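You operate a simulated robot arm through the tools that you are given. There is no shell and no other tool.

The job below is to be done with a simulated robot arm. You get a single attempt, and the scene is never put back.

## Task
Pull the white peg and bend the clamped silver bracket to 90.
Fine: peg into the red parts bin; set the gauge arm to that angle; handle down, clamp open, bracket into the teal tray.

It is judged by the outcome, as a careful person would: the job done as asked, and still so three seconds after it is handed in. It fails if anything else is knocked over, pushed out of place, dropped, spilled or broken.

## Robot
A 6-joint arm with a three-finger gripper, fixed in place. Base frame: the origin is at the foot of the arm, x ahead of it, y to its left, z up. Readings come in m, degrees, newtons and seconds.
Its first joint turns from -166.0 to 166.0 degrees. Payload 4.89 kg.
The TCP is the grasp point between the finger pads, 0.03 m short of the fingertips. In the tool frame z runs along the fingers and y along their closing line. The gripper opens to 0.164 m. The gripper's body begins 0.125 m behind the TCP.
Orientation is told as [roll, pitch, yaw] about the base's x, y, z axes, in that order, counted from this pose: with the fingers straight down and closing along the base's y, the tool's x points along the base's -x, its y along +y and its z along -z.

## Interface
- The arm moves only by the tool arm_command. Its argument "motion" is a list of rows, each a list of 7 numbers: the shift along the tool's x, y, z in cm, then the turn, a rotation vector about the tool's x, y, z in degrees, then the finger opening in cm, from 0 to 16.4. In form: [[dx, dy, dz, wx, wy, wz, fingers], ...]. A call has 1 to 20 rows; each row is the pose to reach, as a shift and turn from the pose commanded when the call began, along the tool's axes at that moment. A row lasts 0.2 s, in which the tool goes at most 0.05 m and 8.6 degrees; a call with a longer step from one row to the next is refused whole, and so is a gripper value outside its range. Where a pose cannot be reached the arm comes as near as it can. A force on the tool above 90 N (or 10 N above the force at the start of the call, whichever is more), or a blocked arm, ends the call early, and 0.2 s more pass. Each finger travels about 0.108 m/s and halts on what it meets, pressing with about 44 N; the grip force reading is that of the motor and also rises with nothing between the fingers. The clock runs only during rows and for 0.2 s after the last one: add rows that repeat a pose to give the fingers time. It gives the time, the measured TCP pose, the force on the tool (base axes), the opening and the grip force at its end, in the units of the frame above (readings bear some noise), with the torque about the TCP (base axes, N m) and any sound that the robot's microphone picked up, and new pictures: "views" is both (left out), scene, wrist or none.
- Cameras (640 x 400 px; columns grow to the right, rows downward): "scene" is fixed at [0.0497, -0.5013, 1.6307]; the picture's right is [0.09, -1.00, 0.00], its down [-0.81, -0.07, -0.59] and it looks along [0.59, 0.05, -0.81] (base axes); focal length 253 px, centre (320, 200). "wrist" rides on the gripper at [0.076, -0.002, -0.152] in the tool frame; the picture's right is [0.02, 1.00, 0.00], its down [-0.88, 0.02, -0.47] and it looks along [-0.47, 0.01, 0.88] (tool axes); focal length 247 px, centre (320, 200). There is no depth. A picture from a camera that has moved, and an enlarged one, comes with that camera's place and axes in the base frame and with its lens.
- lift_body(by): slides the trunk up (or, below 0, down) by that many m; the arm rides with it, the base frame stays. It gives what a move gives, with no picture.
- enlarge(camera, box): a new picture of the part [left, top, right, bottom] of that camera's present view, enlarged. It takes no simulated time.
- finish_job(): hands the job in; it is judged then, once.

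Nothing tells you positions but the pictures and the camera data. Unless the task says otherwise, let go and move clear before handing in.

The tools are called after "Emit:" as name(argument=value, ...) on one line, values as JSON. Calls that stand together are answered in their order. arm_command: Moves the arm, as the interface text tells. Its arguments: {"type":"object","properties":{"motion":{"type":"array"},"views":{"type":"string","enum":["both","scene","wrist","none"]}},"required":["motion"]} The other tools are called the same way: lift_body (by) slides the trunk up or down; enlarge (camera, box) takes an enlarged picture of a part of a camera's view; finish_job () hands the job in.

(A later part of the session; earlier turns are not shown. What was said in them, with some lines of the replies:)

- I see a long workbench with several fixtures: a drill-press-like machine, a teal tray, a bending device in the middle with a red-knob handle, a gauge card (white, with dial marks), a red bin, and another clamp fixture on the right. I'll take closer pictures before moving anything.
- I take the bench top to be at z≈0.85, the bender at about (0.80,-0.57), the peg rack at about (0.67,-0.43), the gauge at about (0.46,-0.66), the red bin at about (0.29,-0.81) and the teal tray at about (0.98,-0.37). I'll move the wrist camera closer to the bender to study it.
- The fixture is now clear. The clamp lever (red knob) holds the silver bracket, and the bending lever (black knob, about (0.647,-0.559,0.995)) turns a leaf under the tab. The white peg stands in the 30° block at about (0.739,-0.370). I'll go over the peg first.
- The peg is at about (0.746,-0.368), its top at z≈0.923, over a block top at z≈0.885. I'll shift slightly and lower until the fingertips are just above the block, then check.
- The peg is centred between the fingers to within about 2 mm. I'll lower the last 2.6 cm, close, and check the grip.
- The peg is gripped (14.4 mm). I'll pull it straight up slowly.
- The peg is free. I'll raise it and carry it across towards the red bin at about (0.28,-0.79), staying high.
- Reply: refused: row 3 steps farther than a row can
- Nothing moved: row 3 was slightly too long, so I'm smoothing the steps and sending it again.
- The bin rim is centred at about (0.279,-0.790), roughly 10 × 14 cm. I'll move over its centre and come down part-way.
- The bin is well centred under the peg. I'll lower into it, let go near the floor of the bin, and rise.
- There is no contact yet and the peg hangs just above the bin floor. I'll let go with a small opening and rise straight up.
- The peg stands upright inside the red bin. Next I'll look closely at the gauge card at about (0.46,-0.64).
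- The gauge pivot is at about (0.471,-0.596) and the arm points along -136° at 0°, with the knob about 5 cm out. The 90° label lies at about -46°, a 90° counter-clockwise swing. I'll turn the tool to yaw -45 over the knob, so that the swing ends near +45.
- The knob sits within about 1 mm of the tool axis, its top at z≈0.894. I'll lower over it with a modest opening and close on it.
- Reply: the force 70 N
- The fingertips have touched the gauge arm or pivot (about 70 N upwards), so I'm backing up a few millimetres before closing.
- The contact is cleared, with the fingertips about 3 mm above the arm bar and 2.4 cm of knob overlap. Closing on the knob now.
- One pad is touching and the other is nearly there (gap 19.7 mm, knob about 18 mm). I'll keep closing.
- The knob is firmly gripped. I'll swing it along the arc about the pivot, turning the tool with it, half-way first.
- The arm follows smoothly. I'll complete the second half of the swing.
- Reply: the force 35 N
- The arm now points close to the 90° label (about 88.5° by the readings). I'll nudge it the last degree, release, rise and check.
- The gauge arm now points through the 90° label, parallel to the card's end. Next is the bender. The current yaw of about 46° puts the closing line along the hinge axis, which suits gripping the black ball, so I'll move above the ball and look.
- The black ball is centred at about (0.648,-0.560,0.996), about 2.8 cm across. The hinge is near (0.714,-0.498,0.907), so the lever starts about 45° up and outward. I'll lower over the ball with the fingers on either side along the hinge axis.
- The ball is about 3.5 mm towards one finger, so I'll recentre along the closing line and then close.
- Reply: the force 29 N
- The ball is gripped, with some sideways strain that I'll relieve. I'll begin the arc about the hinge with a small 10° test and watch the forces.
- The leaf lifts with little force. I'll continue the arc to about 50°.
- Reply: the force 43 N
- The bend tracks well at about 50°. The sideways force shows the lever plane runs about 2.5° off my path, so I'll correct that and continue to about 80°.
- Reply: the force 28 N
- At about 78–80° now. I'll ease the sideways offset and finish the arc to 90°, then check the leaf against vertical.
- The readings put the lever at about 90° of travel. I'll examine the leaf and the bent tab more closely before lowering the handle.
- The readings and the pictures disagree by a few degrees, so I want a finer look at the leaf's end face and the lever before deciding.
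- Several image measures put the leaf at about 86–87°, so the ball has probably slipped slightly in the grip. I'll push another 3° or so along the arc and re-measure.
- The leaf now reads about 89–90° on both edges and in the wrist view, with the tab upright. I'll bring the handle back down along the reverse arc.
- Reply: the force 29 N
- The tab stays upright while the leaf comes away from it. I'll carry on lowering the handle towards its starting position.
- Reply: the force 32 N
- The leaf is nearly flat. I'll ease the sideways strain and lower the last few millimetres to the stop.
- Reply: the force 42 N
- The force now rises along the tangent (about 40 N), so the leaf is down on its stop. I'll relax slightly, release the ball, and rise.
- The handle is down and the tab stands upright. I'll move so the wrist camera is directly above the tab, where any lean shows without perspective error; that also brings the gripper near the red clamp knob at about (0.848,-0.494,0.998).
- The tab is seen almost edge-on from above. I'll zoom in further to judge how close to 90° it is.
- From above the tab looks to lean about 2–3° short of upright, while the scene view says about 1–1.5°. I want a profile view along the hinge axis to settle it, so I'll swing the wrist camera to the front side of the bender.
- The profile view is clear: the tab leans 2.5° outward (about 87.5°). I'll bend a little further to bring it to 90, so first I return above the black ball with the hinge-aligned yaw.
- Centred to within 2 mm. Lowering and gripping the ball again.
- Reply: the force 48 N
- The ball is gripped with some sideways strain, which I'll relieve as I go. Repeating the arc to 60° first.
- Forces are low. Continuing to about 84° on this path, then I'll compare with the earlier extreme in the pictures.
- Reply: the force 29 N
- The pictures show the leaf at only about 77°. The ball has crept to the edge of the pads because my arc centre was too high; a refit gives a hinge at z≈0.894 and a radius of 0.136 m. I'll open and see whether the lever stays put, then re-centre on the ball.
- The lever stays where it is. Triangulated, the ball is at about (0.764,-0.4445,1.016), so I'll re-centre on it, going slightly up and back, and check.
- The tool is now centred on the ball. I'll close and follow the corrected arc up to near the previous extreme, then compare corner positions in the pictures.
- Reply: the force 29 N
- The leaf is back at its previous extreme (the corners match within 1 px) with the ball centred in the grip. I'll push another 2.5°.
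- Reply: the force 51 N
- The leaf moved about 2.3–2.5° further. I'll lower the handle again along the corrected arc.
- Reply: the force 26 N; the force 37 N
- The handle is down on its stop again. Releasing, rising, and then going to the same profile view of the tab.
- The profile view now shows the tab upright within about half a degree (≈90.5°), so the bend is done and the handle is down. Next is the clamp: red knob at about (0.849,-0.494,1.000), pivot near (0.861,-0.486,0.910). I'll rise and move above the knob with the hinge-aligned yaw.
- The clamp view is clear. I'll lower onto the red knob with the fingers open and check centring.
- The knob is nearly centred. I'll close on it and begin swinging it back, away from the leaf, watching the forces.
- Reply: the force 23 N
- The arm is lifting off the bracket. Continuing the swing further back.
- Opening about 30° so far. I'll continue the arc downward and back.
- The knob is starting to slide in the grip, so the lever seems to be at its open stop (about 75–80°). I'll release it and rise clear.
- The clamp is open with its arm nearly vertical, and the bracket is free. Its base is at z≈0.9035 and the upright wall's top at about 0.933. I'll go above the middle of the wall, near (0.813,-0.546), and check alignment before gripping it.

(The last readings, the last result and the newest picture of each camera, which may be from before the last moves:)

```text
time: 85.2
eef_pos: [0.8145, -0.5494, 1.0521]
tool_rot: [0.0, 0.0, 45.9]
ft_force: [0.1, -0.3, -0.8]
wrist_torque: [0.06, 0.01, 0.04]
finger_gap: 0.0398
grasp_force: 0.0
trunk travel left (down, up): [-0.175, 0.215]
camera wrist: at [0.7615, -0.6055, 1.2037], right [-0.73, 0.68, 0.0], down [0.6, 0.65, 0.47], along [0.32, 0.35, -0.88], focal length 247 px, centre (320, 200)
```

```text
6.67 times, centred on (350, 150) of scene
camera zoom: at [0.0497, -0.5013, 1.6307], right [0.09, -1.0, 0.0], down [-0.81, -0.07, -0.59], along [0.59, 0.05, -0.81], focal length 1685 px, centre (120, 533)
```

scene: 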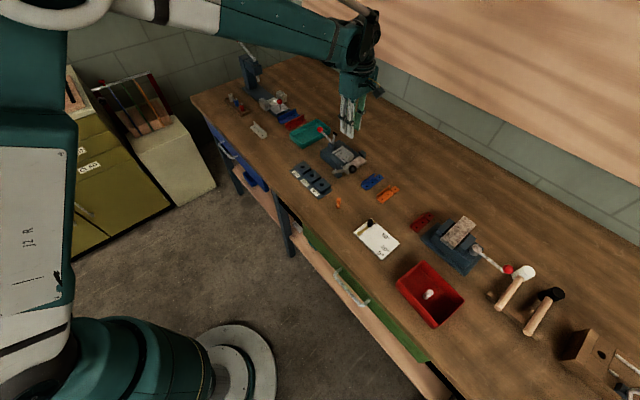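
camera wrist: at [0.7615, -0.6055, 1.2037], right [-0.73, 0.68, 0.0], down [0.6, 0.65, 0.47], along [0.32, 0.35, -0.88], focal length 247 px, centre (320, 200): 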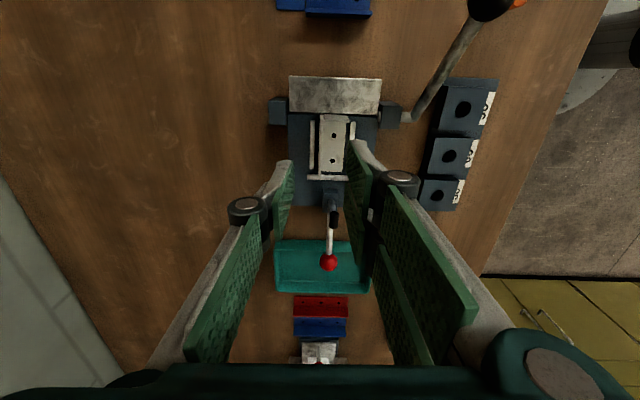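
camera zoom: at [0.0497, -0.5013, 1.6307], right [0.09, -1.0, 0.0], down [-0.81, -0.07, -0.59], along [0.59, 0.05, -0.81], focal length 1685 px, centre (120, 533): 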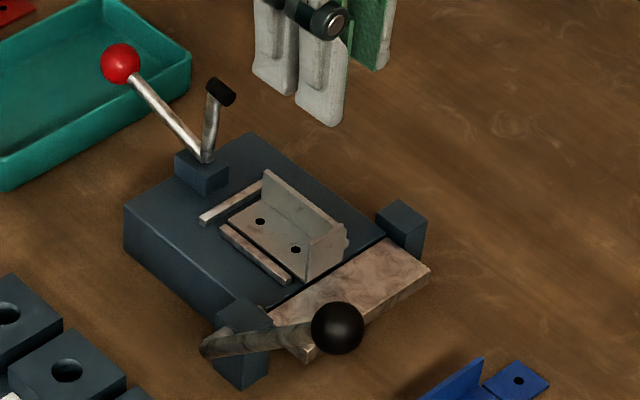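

The wall is directly under the tool (within 1 mm) and parallel to the fingers. I'll lower so the fingertips stay just above the low rails (z≈0.914) and close on the wall.

Emit:
arm_command(motion=[[0, -0.1, 3.5, 0, 0, 0, 4], [0, -0.1, 7, 0, 0, 0, 4], [0, -0.1, 9.5, 0, 0, 0, 4], [0, -0.1, 10.7, 0, 0, 0, 4], [0, -0.1, 10.7, 0, 0, 0, 4]], views="both")

Emit:
enlarge(camera="wrist", box=[260, 120, 380, 240])

Emit:
enlarge(camera="scene", box=[320, 130, 380, 175])

```text
time: 86.4
eef_pos: [0.8169, -0.5512, 0.9464]
tool_rot: [0.1, 0.1, 45.9]
ft_force: [-0.4, 0.8, 5.5]
wrist_torque: [-0.06, 0.21, -0.01]
finger_gap: 0.0525
grasp_force: 1.1
trunk travel left (down, up): [-0.175, 0.215]
camera wrist: at [0.7641, -0.6067, 1.0983], right [-0.73, 0.68, 0.0], down [0.6, 0.65, 0.47], along [0.32, 0.35, -0.88], focal length 247 px, centre (320, 200)
```

scene: 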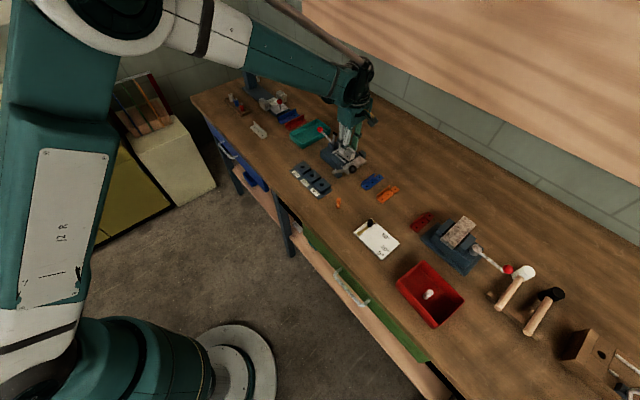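
wrist: 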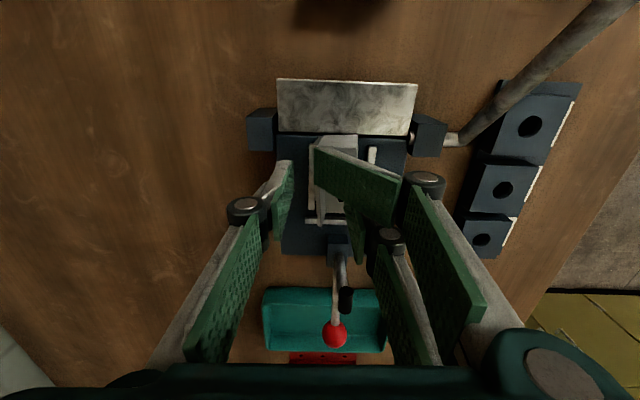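

```text
3.33 times, centred on (320, 180) of wrist
camera zoom: at [0.7641, -0.6067, 1.0983], right [-0.73, 0.68, 0.0], down [0.6, 0.65, 0.47], along [0.32, 0.35, -0.88], focal length 823 px, centre (320, 267)
```

zoom: 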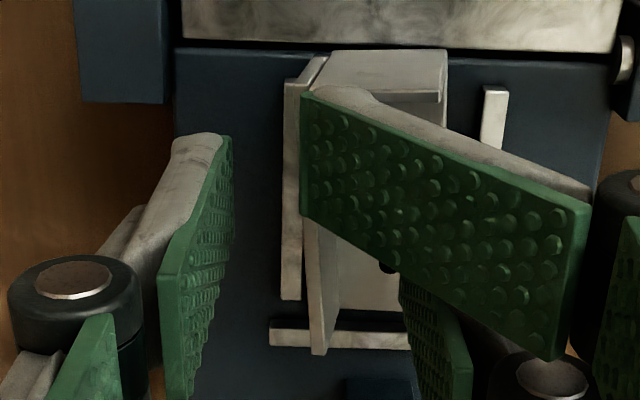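

```text
8.89 times, centred on (350, 152) of scene
camera zoom: at [0.0497, -0.5013, 1.6307], right [0.09, -1.0, 0.0], down [-0.81, -0.07, -0.59], along [0.59, 0.05, -0.81], focal length 2247 px, centre (53, 622)
```

zoom: 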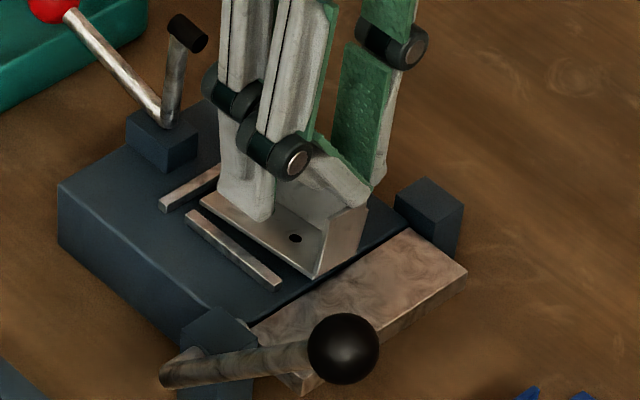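

One of the two fingers on the near side came down on the tab's top edge and folded slightly (only 5.5 N). I'll rise so it recovers and check that the bracket hasn't moved.

Emit:
arm_command(motion=[[0, 0, -1.5, 0, 0, 0, 5.2], [0, 0, -4, 0, 0, 0, 5.2], [-0.5, 0, -7, 0, 0, 0, 4.5], [-1.0, 0, -9, 0, 0, 0, 4], [-1.0, 0, -9, 0, 0, 0, 4]], views="both")

Emit:
enlarge(camera="wrist", box=[260, 80, 380, 200])

Emit:
enlarge(camera="scene", box=[320, 130, 380, 175])

```text
time: 87.6
eef_pos: [0.8242, -0.5456, 1.0351]
tool_rot: [0.0, 0.1, 45.8]
ft_force: [0.2, 0.0, 1.1]
wrist_torque: [-0.05, -0.04, 0.01]
finger_gap: 0.0398
grasp_force: 0.1
trunk travel left (down, up): [-0.175, 0.215]
camera wrist: at [0.7702, -0.6005, 1.1874], right [-0.73, 0.68, 0.0], down [0.6, 0.65, 0.47], along [0.32, 0.35, -0.88], focal length 247 px, centre (320, 200)
```

scene: 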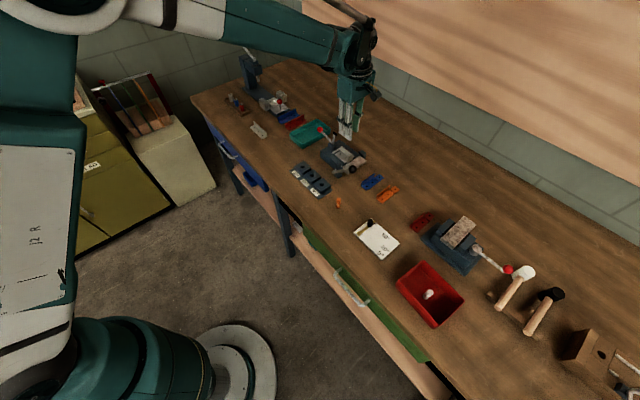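
wrist: 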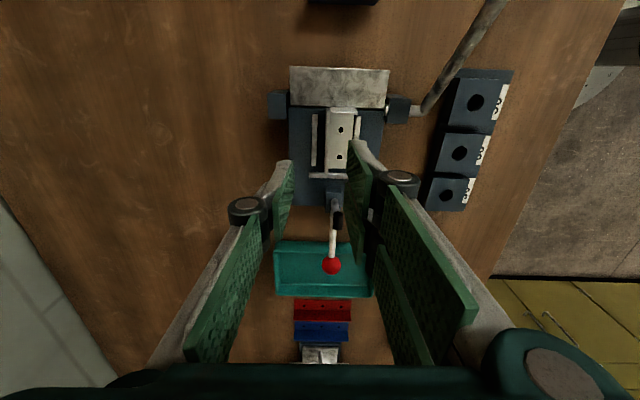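

```text
3.33 times, centred on (320, 140) of wrist
camera zoom: at [0.7702, -0.6005, 1.1874], right [-0.73, 0.68, 0.0], down [0.6, 0.65, 0.47], along [0.32, 0.35, -0.88], focal length 823 px, centre (320, 400)
```

zoom: 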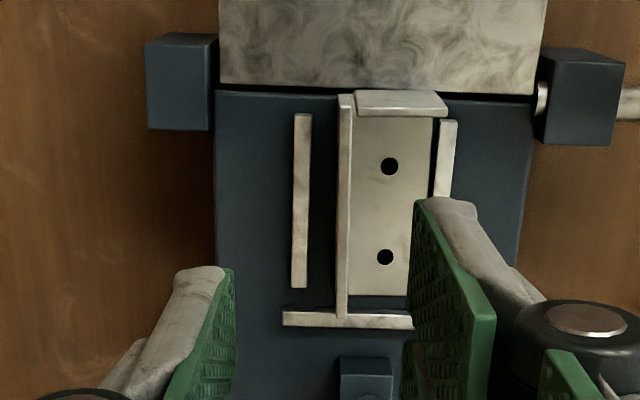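

```text
8.89 times, centred on (350, 152) of scene
camera zoom: at [0.0497, -0.5013, 1.6307], right [0.09, -1.0, 0.0], down [-0.81, -0.07, -0.59], along [0.59, 0.05, -0.81], focal length 2247 px, centre (53, 622)
```

zoom: 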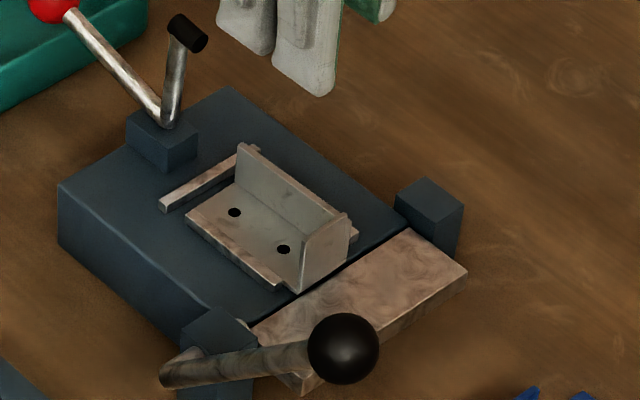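

The bracket only slid about 3 mm sideways against the low rail and is still flat and square. The finger pair spans ±3 cm, and shifted 1 cm back it now clears the tab by about 9 mm. I'll centre on the wall and lower again.

Emit:
arm_command(motion=[[0, 0.5, 2, 0, 0, 0, 3.6], [0, 0.5, 5, 0, 0, 0, 3.6], [0, 0.5, 7.5, 0, 0, 0, 3.6], [0, 0.5, 8.8, 0, 0, 0, 3.6], [0, 0.5, 8.8, 0, 0, 0, 3.6]], views="both")

Emit:
enlarge(camera="wrist", box=[260, 120, 380, 240])

Emit:
enlarge(camera="scene", box=[320, 130, 380, 175])

```text
time: 88.8
eef_pos: [0.8203, -0.5422, 0.9475]
tool_rot: [0.1, 0.0, 45.9]
ft_force: [1.2, -0.6, 0.0]
wrist_torque: [0.02, 0.01, -0.02]
finger_gap: 0.0359
grasp_force: 0.1
trunk travel left (down, up): [-0.175, 0.215]
camera wrist: at [0.7682, -0.5979, 1.1003], right [-0.73, 0.68, 0.0], down [0.6, 0.65, 0.47], along [0.32, 0.35, -0.88], focal length 247 px, centre (320, 200)
```

scene: 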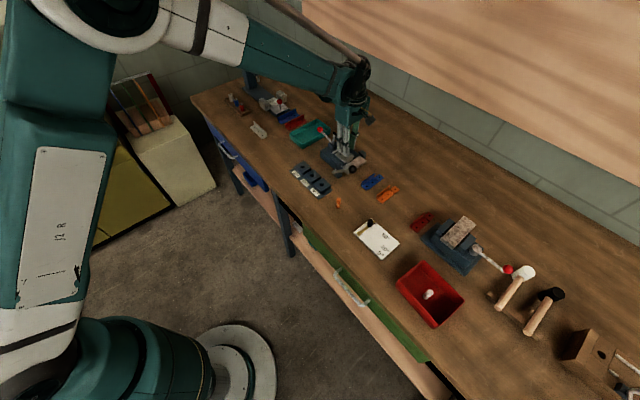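
wrist: 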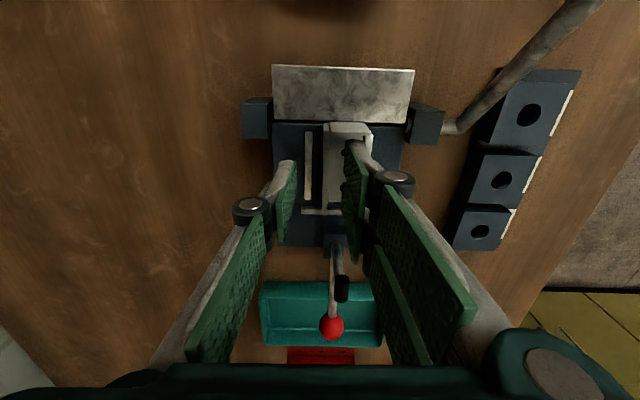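

```text
3.33 times, centred on (320, 180) of wrist
camera zoom: at [0.7682, -0.5979, 1.1003], right [-0.73, 0.68, 0.0], down [0.6, 0.65, 0.47], along [0.32, 0.35, -0.88], focal length 823 px, centre (320, 267)
```

zoom: 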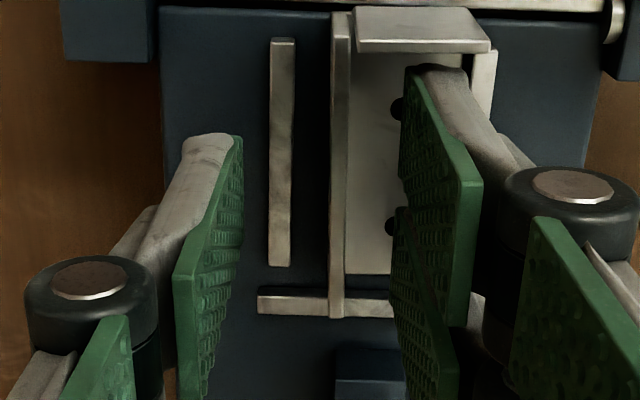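

```text
8.89 times, centred on (350, 152) of scene
camera zoom: at [0.0497, -0.5013, 1.6307], right [0.09, -1.0, 0.0], down [-0.81, -0.07, -0.59], along [0.59, 0.05, -0.81], focal length 2247 px, centre (53, 622)
```

zoom: 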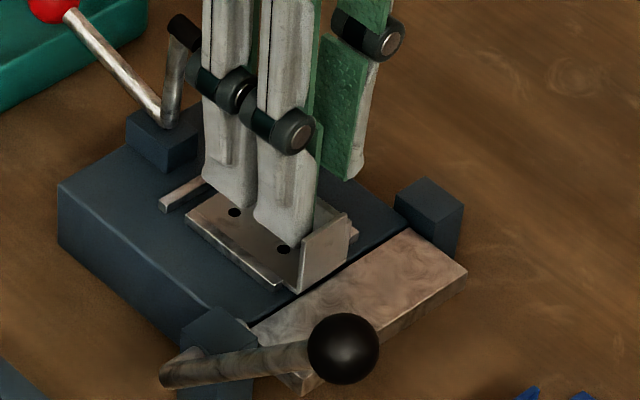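

The fingers now straddle the wall with no contact below. Closing gently.

Emit:
arm_command(motion=[[0, 0, 0, 0, 0, 0, 2.6], [0, 0, 0, 0, 0, 0, 1.6], [0, 0, 0, 0, 0, 0, 0.8], [0, 0, 0, 0, 0, 0, 0.2], [0, 0, 0, 0, 0, 0, 0.0], [0, 0, 0, 0, 0, 0, 0.0]], views="both")

Emit:
enlarge(camera="wrist", box=[260, 120, 380, 240])

Emit:
enlarge(camera="scene", box=[320, 130, 380, 175])

```text
time: 90.2
eef_pos: [0.8214, -0.5429, 0.9475]
tool_rot: [0.0, -0.1, 45.8]
ft_force: [0.2, -0.6, 0.3]
wrist_torque: [-0.02, 0.0, 0.01]
finger_gap: 0.0062
grasp_force: 44.2
trunk travel left (down, up): [-0.175, 0.215]
camera wrist: at [0.7681, -0.5978, 1.1006], right [-0.73, 0.68, 0.0], down [0.6, 0.65, 0.47], along [0.32, 0.35, -0.88], focal length 247 px, centre (320, 200)
```

scene: 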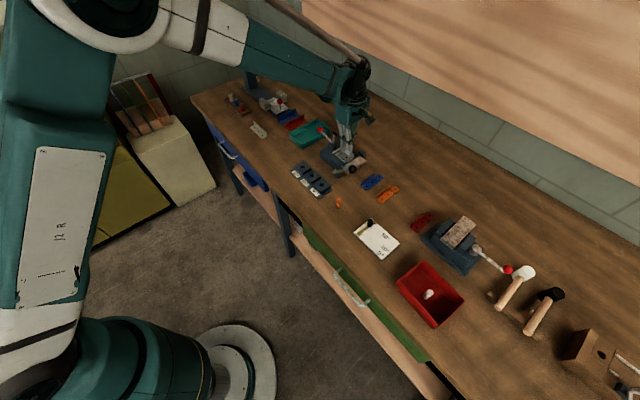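
wrist: 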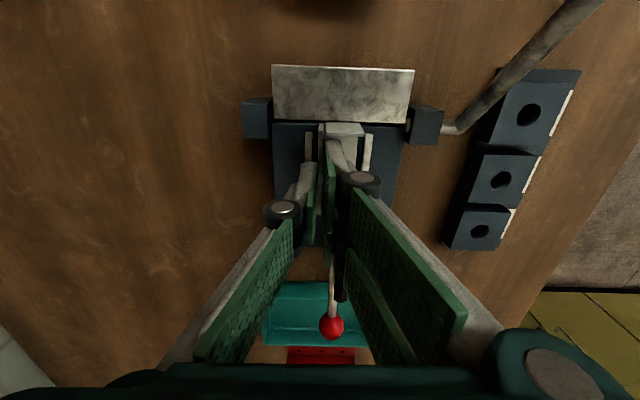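

```text
3.33 times, centred on (320, 180) of wrist
camera zoom: at [0.7681, -0.5978, 1.1006], right [-0.73, 0.68, 0.0], down [0.6, 0.65, 0.47], along [0.32, 0.35, -0.88], focal length 823 px, centre (320, 267)
```

zoom: 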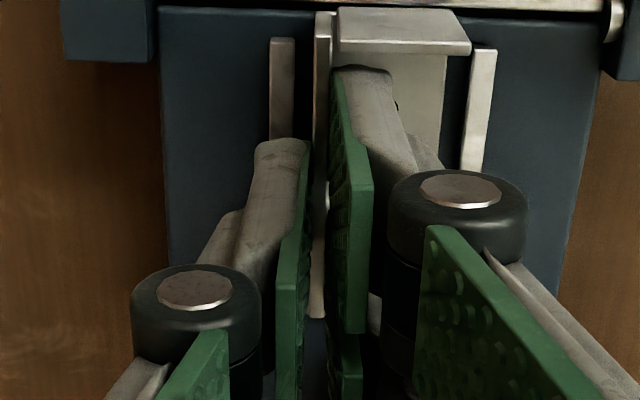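

```text
8.89 times, centred on (350, 152) of scene
camera zoom: at [0.0497, -0.5013, 1.6307], right [0.09, -1.0, 0.0], down [-0.81, -0.07, -0.59], along [0.59, 0.05, -0.81], focal length 2247 px, centre (53, 622)
```

zoom: 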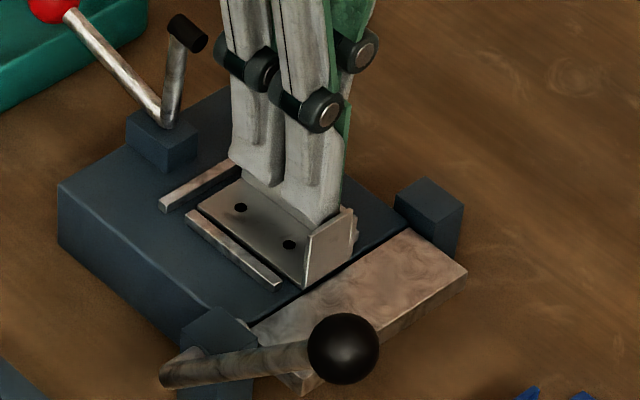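

The wall is gripped at 44 N with almost no side load. Lifting slowly.

Emit:
arm_command(motion=[[0, 0, -0.5, 0, 0, 0, 0.0], [0, 0, -1.2, 0, 0, 0, 0.0], [0, 0, -2.2, 0, 0, 0, 0.0], [0, 0, -3.5, 0, 0, 0, 0.0], [0, 0, -5.5, 0, 0, 0, 0.0], [0, 0, -8, 0, 0, 0, 0.0], [0, 0, -11, 0, 0, 0, 0.0], [0, 0, -14, 0, 0, 0, 0.0], [0, 0, -16, 0, 0, 0, 0.0]], views="both")

Emit:
enlarge(camera="wrist", box=[240, 100, 400, 240])

Emit:
enlarge(camera="scene", box=[310, 80, 400, 180])

```text
time: 92.2
eef_pos: [0.8206, -0.5421, 1.1079]
tool_rot: [0.0, -0.1, 45.9]
ft_force: [0.4, 0.0, -0.5]
wrist_torque: [0.01, 0.01, -0.03]
finger_gap: 0.006
grasp_force: 43.8
trunk travel left (down, up): [-0.175, 0.215]
camera wrist: at [0.7679, -0.5967, 1.2602], right [-0.73, 0.68, 0.0], down [0.6, 0.65, 0.47], along [0.32, 0.35, -0.88], focal length 247 px, centre (320, 200)
```

scene: 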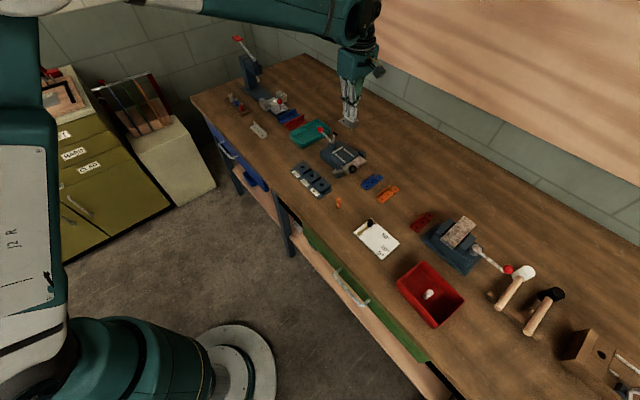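
wrist: 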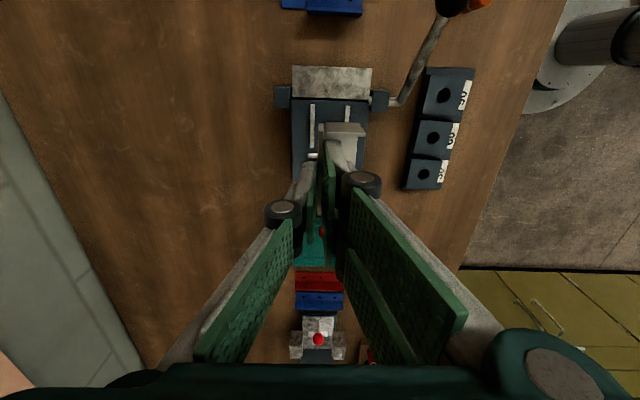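

```text
2.86 times, centred on (320, 170) of wrist
camera zoom: at [0.7679, -0.5967, 1.2602], right [-0.73, 0.68, 0.0], down [0.6, 0.65, 0.47], along [0.32, 0.35, -0.88], focal length 706 px, centre (320, 286)
```

zoom: 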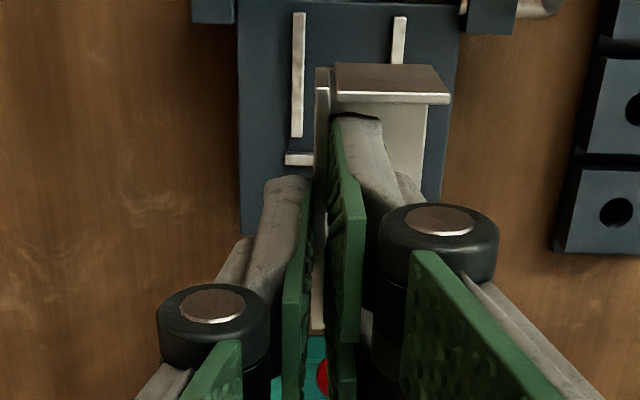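

```text
4.00 times, centred on (355, 130) of scene
camera zoom: at [0.0497, -0.5013, 1.6307], right [0.09, -1.0, 0.0], down [-0.81, -0.07, -0.59], along [0.59, 0.05, -0.81], focal length 1011 px, centre (180, 480)
```

zoom: 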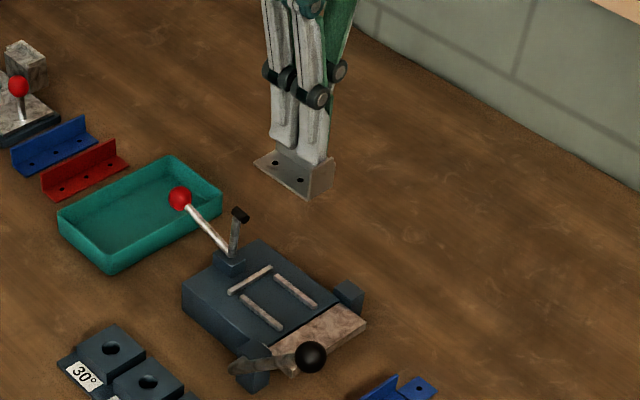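

The bracket is lifted level and cleanly. The tray interior spans roughly 9 × 15 cm, centred near (0.97,-0.37). I'll carry the bracket to its near half, passing well over the open clamp lever.

Emit:
arm_command(motion=[[-3.9, 0.7, 0, 0, 0, 0, 0.0], [-7.8, 1.4, 0, 0, 0, 0, 0.0], [-11.7, 2.1, 0, 0, 0, 0, 0.0], [-15.7, 2.8, 0, 0, 0, 0, 0.0], [-19.6, 3.4, 0, 0, 0, 0, 0.0], [-23.5, 4.1, 0, 0, 0, 0, 0.0], [-23.5, 4.1, 0, 0, 0, 0, 0.0]], views="both")

Emit:
enlarge(camera="wrist", box=[240, 60, 400, 240])

Emit:
enlarge(camera="scene", box=[280, 80, 360, 160])

```text
time: 93.8
eef_pos: [0.9543, -0.3448, 1.1087]
tool_rot: [0.0, 0.0, 46.0]
ft_force: [0.3, -0.1, -0.4]
wrist_torque: [-0.06, 0.07, 0.03]
finger_gap: 0.0062
grasp_force: 44.0
trunk travel left (down, up): [-0.175, 0.215]
camera wrist: at [0.9014, -0.4004, 1.2603], right [-0.73, 0.68, 0.0], down [0.6, 0.65, 0.47], along [0.32, 0.35, -0.88], focal length 247 px, centre (320, 200)
```

scene: 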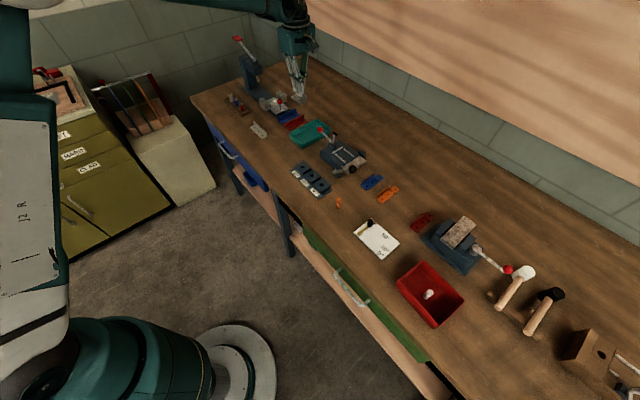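
wrist: 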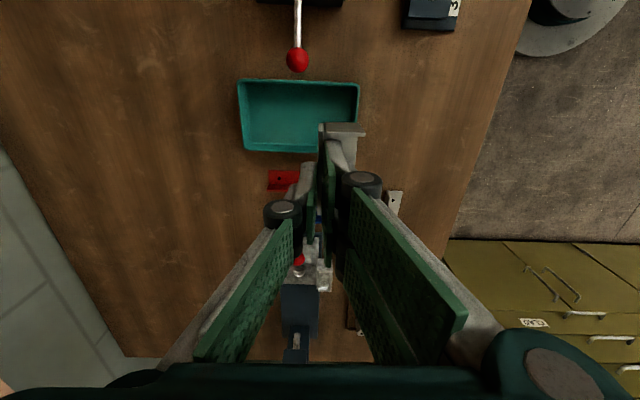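

```text
2.22 times, centred on (320, 150) of wrist
camera zoom: at [0.9014, -0.4004, 1.2603], right [-0.73, 0.68, 0.0], down [0.6, 0.65, 0.47], along [0.32, 0.35, -0.88], focal length 549 px, centre (320, 311)
```

zoom: 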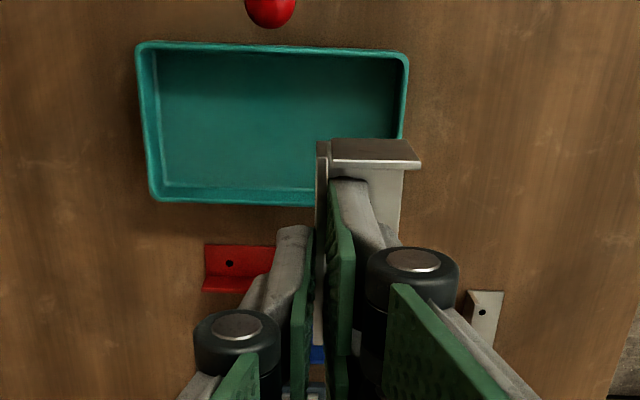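

```text
5.00 times, centred on (320, 120) of scene
camera zoom: at [0.0497, -0.5013, 1.6307], right [0.09, -1.0, 0.0], down [-0.81, -0.07, -0.59], along [0.59, 0.05, -0.81], focal length 1264 px, centre (320, 600)
```

zoom: 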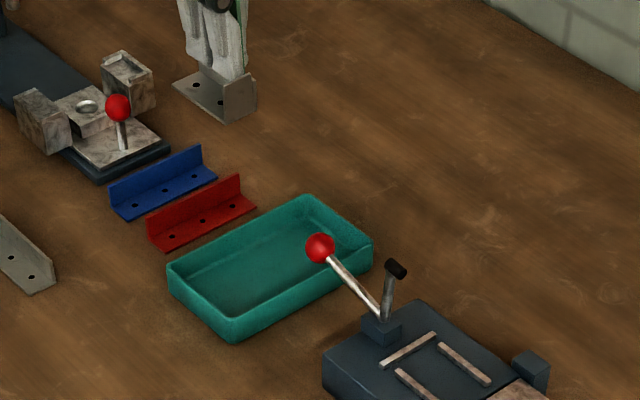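

The tray is correctly placed under the bracket: the bracket is centred front-to-back with about 1 cm each side, and there is 2 cm to spare on the right. I'll lower to just above the rim (z≈0.886) and look.

Emit:
arm_command(motion=[[0, 0, 4, 0, 0, 0, 0.0], [0, 0, 8, 0, 0, 0, 0.0], [0, 0, 12, 0, 0, 0, 0.0], [0, 0, 15.5, 0, 0, 0, 0.0], [0, 0, 15.5, 0, 0, 0, 0.0]], views="both")

Emit:
enlarge(camera="wrist", box=[220, 60, 420, 240])

Emit:
enlarge(camera="scene", box=[280, 95, 350, 155])

```text
time: 95.0
eef_pos: [0.9513, -0.3443, 0.9553]
tool_rot: [0.0, -0.1, 45.9]
ft_force: [-0.6, -0.6, -1.7]
wrist_torque: [-0.01, 0.07, 0.03]
finger_gap: 0.0062
grasp_force: 44.1
trunk travel left (down, up): [-0.175, 0.215]
camera wrist: at [0.899, -0.3998, 1.1073], right [-0.73, 0.68, 0.0], down [0.6, 0.65, 0.47], along [0.32, 0.35, -0.88], focal length 247 px, centre (320, 200)
```

scene: 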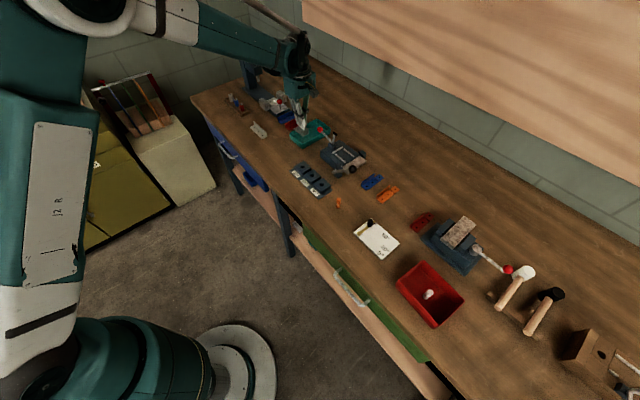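
wrist: 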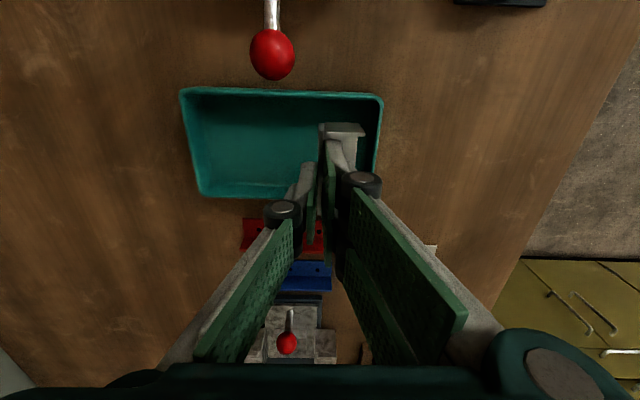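

```text
2.22 times, centred on (320, 150) of wrist
camera zoom: at [0.899, -0.3998, 1.1073], right [-0.73, 0.68, 0.0], down [0.6, 0.65, 0.47], along [0.32, 0.35, -0.88], focal length 549 px, centre (320, 311)
```

zoom: 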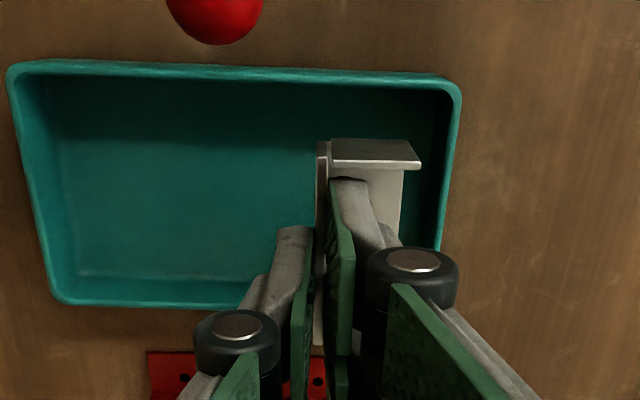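

```text
6.67 times, centred on (315, 125) of scene
camera zoom: at [0.0497, -0.5013, 1.6307], right [0.09, -1.0, 0.0], down [-0.81, -0.07, -0.59], along [0.59, 0.05, -0.81], focal length 1685 px, centre (353, 700)
```

zoom: 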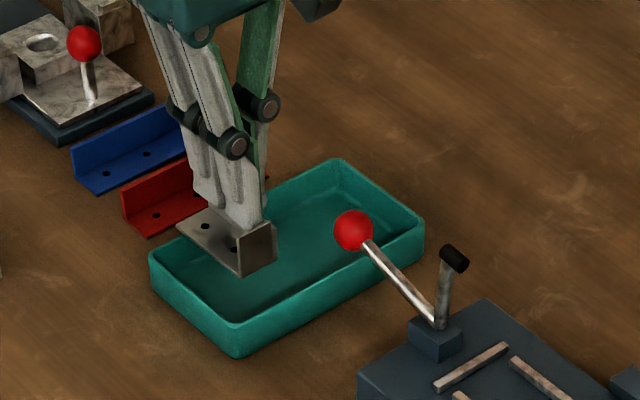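

The bracket sits inside the tray outline with clearance all round. Lowering towards the tray floor.

Emit:
arm_command(motion=[[0, 0, 1.5, 0, 0, 0, 0.0], [0, 0, 3, 0, 0, 0, 0.0], [0, 0, 4, 0, 0, 0, 0.0], [0, 0, 4.6, 0, 0, 0, 0.0], [0, 0, 4.6, 0, 0, 0, 0.0]], views="both")

Emit:
enlarge(camera="scene", box=[280, 95, 350, 155])

Emit:
enlarge(camera="wrist", box=[220, 60, 420, 240])

```text
time: 96.2
eef_pos: [0.9531, -0.3437, 0.9096]
tool_rot: [-0.1, 0.0, 45.9]
ft_force: [8.6, -5.7, 38.7]
wrist_torque: [-0.11, -0.22, 0.01]
finger_gap: 0.0064
grasp_force: 44.0
trunk travel left (down, up): [-0.175, 0.215]
camera wrist: at [0.8994, -0.3996, 1.0626], right [-0.73, 0.68, 0.0], down [0.6, 0.65, 0.47], along [0.32, 0.35, -0.88], focal length 247 px, centre (320, 200)
```

scene: 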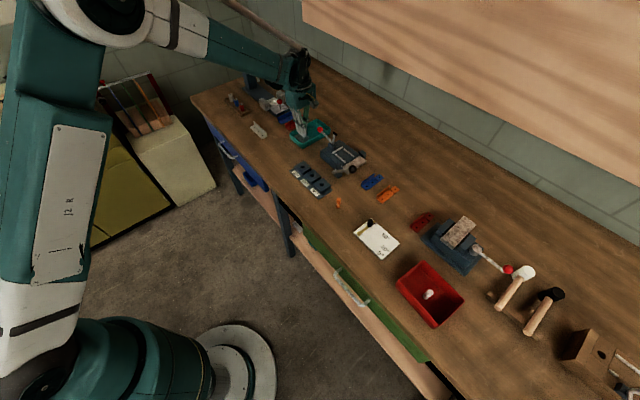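
wrist: 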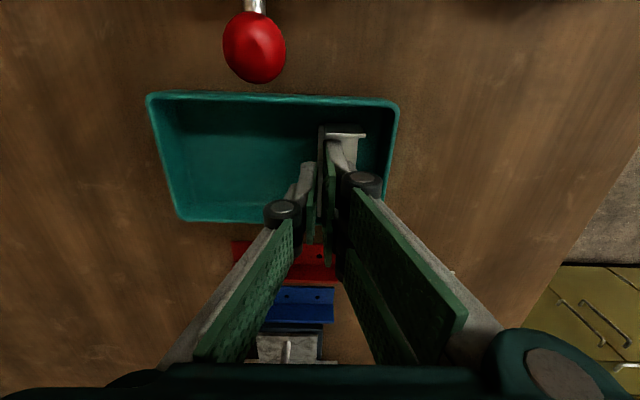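

```text
6.67 times, centred on (315, 125) of scene
camera zoom: at [0.0497, -0.5013, 1.6307], right [0.09, -1.0, 0.0], down [-0.81, -0.07, -0.59], along [0.59, 0.05, -0.81], focal length 1685 px, centre (353, 700)
```

zoom: 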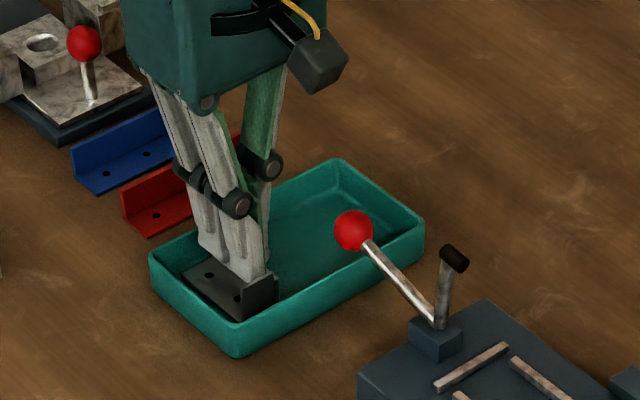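

```text
2.22 times, centred on (320, 150) of wrist
camera zoom: at [0.8994, -0.3996, 1.0626], right [-0.73, 0.68, 0.0], down [0.6, 0.65, 0.47], along [0.32, 0.35, -0.88], focal length 549 px, centre (320, 311)
```

zoom: 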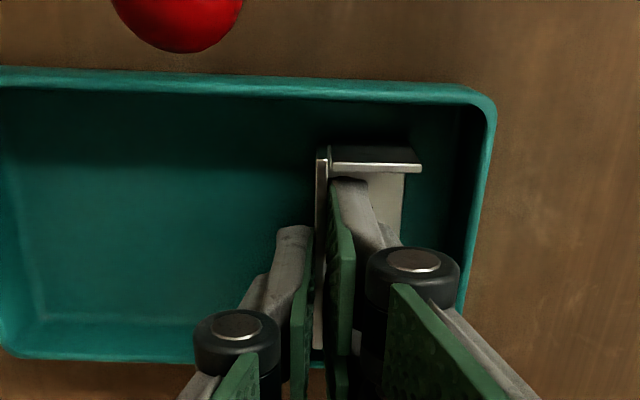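

It has touched the tray floor (about 39 N upward) and the bracket lies flat in the tray. I'll ease the pressure, open a little, and rise straight up.

Emit:
arm_command(motion=[[0, 0, -0.15, 0, 0, 0, 0.0], [0, 0, -0.2, 0, 0, 0, 0.8], [0, 0, -0.2, 0, 0, 0, 1.6], [0, 0, -0.2, 0, 0, 0, 2.2], [0, 0, -0.2, 0, 0, 0, 2.2], [0, 0, -1.5, 0, 0, 0, 2.2], [0, 0, -4, 0, 0, 0, 2.2], [0, 0, -8, 0, 0, 0, 2.2], [0, 0, -12, 0, 0, 0, 2.2], [0, 0, -16, 0, 0, 0, 3]], views="both")

Emit:
enlarge(camera="scene", box=[280, 95, 350, 155])

Emit:
enlarge(camera="wrist", box=[220, 40, 420, 200])

```text
time: 98.4
eef_pos: [0.9514, -0.3446, 1.0675]
tool_rot: [0.1, 0.0, 45.9]
ft_force: [0.0, -0.2, -0.3]
wrist_torque: [0.01, 0.16, 0.01]
finger_gap: 0.03
grasp_force: 0.0
trunk travel left (down, up): [-0.175, 0.215]
camera wrist: at [0.8996, -0.4006, 1.2187], right [-0.73, 0.68, 0.0], down [0.6, 0.65, 0.47], along [0.32, 0.35, -0.88], focal length 247 px, centre (320, 200)
```

scene: 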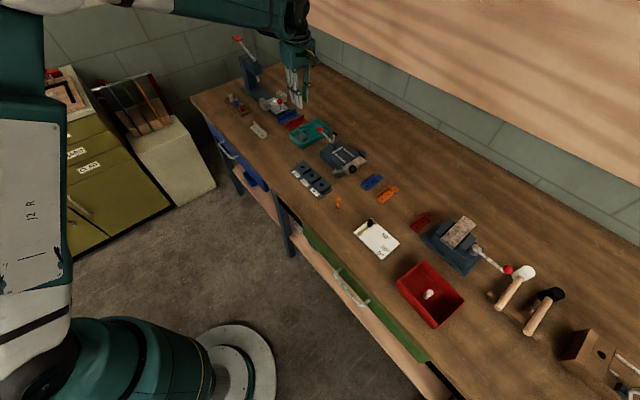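
wrist: 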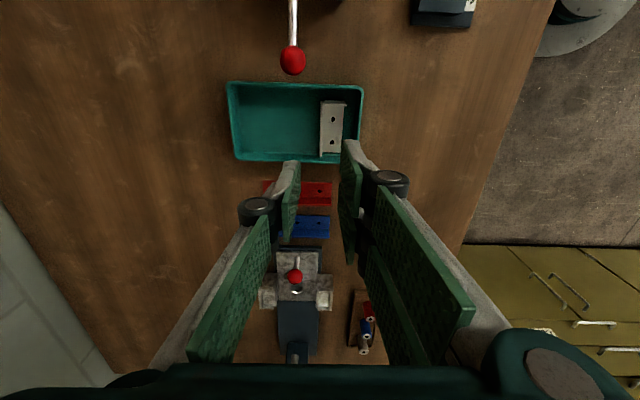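

```text
6.67 times, centred on (315, 125) of scene
camera zoom: at [0.0497, -0.5013, 1.6307], right [0.09, -1.0, 0.0], down [-0.81, -0.07, -0.59], along [0.59, 0.05, -0.81], focal length 1685 px, centre (353, 700)
```

zoom: 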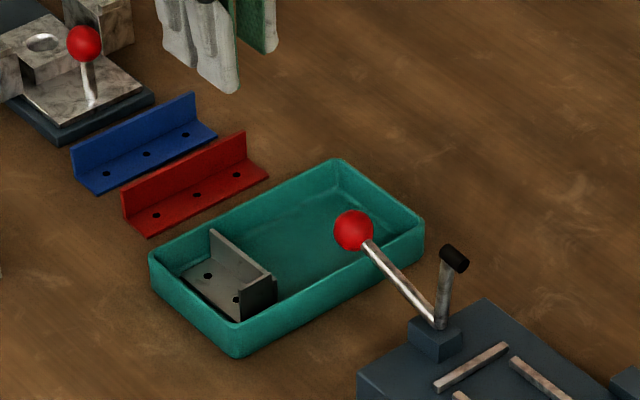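

```text
2.50 times, centred on (320, 120) of wrist
camera zoom: at [0.8996, -0.4006, 1.2187], right [-0.73, 0.68, 0.0], down [0.6, 0.65, 0.47], along [0.32, 0.35, -0.88], focal length 617 px, centre (320, 400)
```

zoom: 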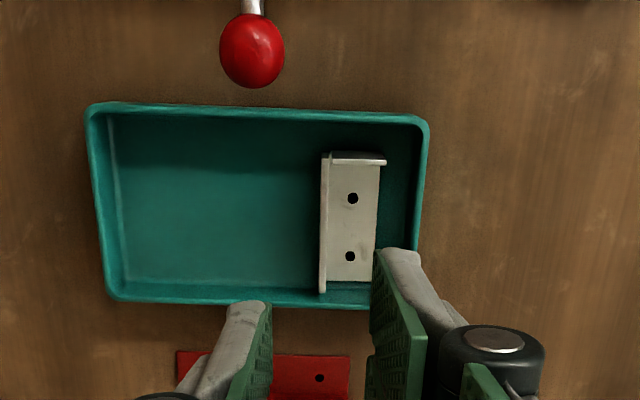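

The bracket lies flat in the teal tray. I'll retract the arm upward and back, well clear, then check the whole bench.

Emit:
arm_command(motion=[[0, 0, -4, 0, 0, 0, 3], [0, 0, -8, 0, 0, 0, 3], [1, 1, -12, 0, 0, 0, 3], [3.5, 3.5, -15, 0, 0, 0, 3], [6.5, 6.5, -17, 0, 0, 0, 3], [9.5, 9.5, -19, 0, 0, 0, 3], [12.5, 12.5, -21, 0, 0, 0, 3], [15.5, 15.5, -23, 0, 0, 0, 3], [18.5, 18.5, -24, 0, 0, 0, 3], [21.5, 21.5, -24, 0, 0, 0, 3], [24.5, 24.5, -24, 0, 0, 0, 3]], views="both")

Emit:
enlarge(camera="scene", box=[270, 90, 400, 200])

Emit:
enlarge(camera="scene", box=[330, 180, 530, 340])

Emit:
enlarge(camera="scene", box=[295, 120, 325, 145])

Emit:
enlarge(camera="scene", box=[345, 205, 405, 265])

```text
time: 100.8
eef_pos: [0.6088, -0.3488, 1.3055]
tool_rot: [0.0, 0.1, 45.9]
ft_force: [1.5, -0.4, -0.7]
wrist_torque: [0.06, 0.27, 0.0]
finger_gap: 0.0298
grasp_force: 0.3
trunk travel left (down, up): [-0.175, 0.215]
camera wrist: at [0.5555, -0.4044, 1.4572], right [-0.73, 0.68, 0.0], down [0.6, 0.65, 0.47], along [0.32, 0.35, -0.88], focal length 247 px, centre (320, 200)
```

scene: 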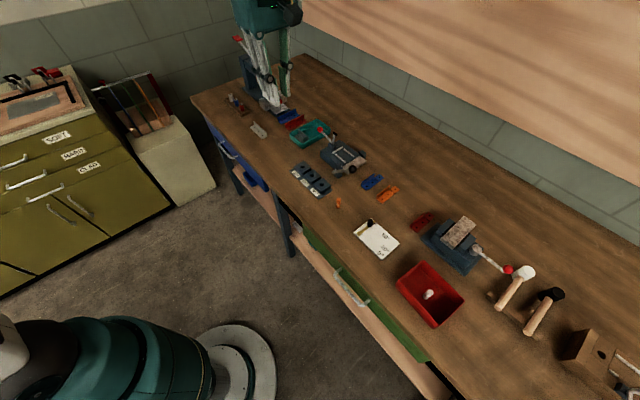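
wrist: 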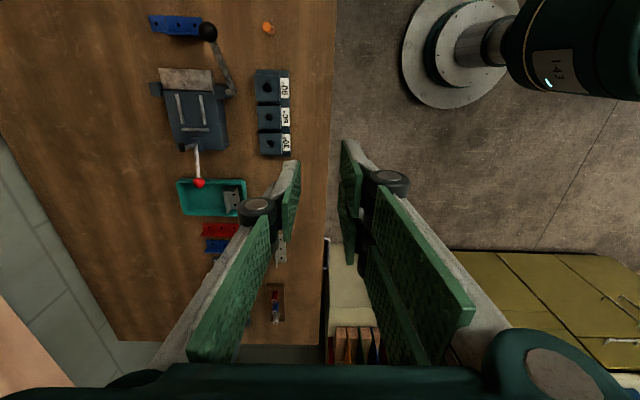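

```text
3.64 times, centred on (335, 145) of scene
camera zoom: at [0.0497, -0.5013, 1.6307], right [0.09, -1.0, 0.0], down [-0.81, -0.07, -0.59], along [0.59, 0.05, -0.81], focal length 919 px, centre (266, 400)
```

zoom: 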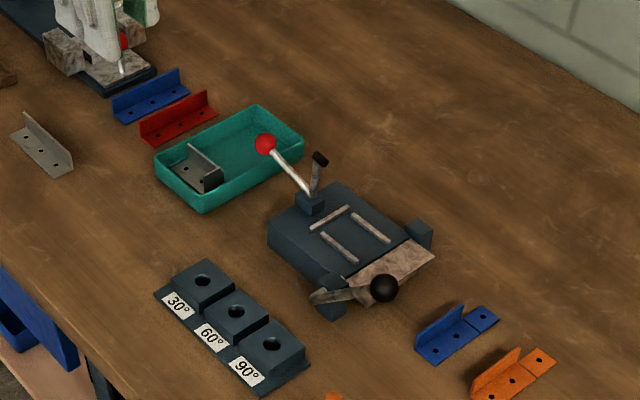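

```text
2.50 times, centred on (430, 260) of scene
camera zoom: at [0.0497, -0.5013, 1.6307], right [0.09, -1.0, 0.0], down [-0.81, -0.07, -0.59], along [0.59, 0.05, -0.81], focal length 632 px, centre (45, 50)
```

zoom: 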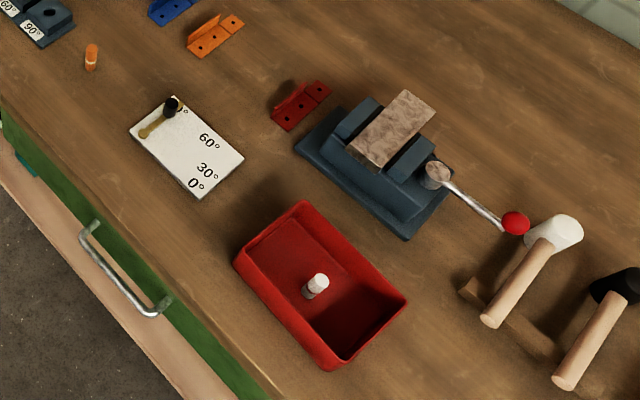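

```text
16.00 times, centred on (310, 132) of scene
camera zoom: at [0.0497, -0.5013, 1.6307], right [0.09, -1.0, 0.0], down [-0.81, -0.07, -0.59], along [0.59, 0.05, -0.81], focal length 4045 px, centre (480, 1280)
```

zoom: 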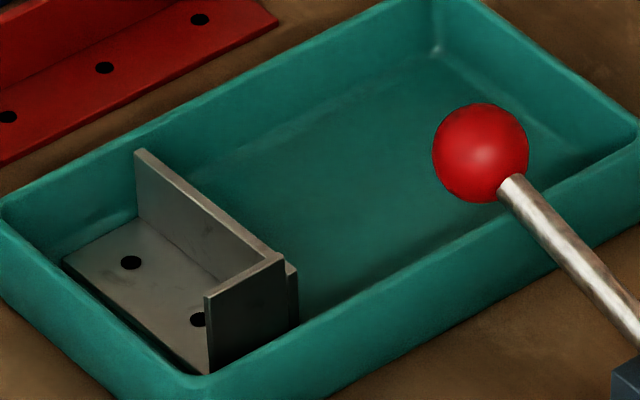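

```text
6.67 times, centred on (375, 235) of scene
camera zoom: at [0.0497, -0.5013, 1.6307], right [0.09, -1.0, 0.0], down [-0.81, -0.07, -0.59], along [0.59, 0.05, -0.81], focal length 1685 px, centre (-47, -33)
```

zoom: 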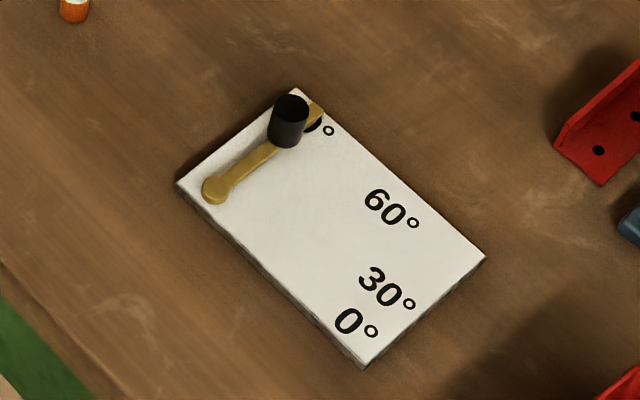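

Every part of the job checks out in the pictures:
- **Peg:** white peg standing inside the red bin.
- **Gauge:** arm pointing through the 90° label.
- **Handle:** black handle back at its starting pixel position, with the leaf flat.
- **Clamp:** open.
- **Bracket:** bent to about 90° and lying flat in the teal tray.

Nothing else on the bench has moved and the arm is clear, so I'm handing in.

Emit:
finish_job()

```text
The job is handed in.
```

The job is handed in, and every part of it looked right in the last pictures.

- **Peg:** the white peg is pulled and stands upright in the red parts bin.
- **Bend:** the silver bracket's tab is at about 90°. The first bend came out at about 87.5°, so I bent it a little further. I measured about 90.5° in profile before taking it out of the clamp.
- **Gauge:** the arm points through the 90° label, within about 1°.
- **Handle and clamp:** the black bending handle is back down with the leaf flat, and the clamp lever is swung fully open.
- **Bracket:** it lies flat in the teal tray.

There were two unplanned contacts. The fingertips pressed on the gauge at about 70 N before I gripped its knob. One finger also touched the bracket's tab and slid the bracket about 3 mm while it was still on the bender. Neither left anything out of place, and I saw nothing else on the bench moved or knocked over.
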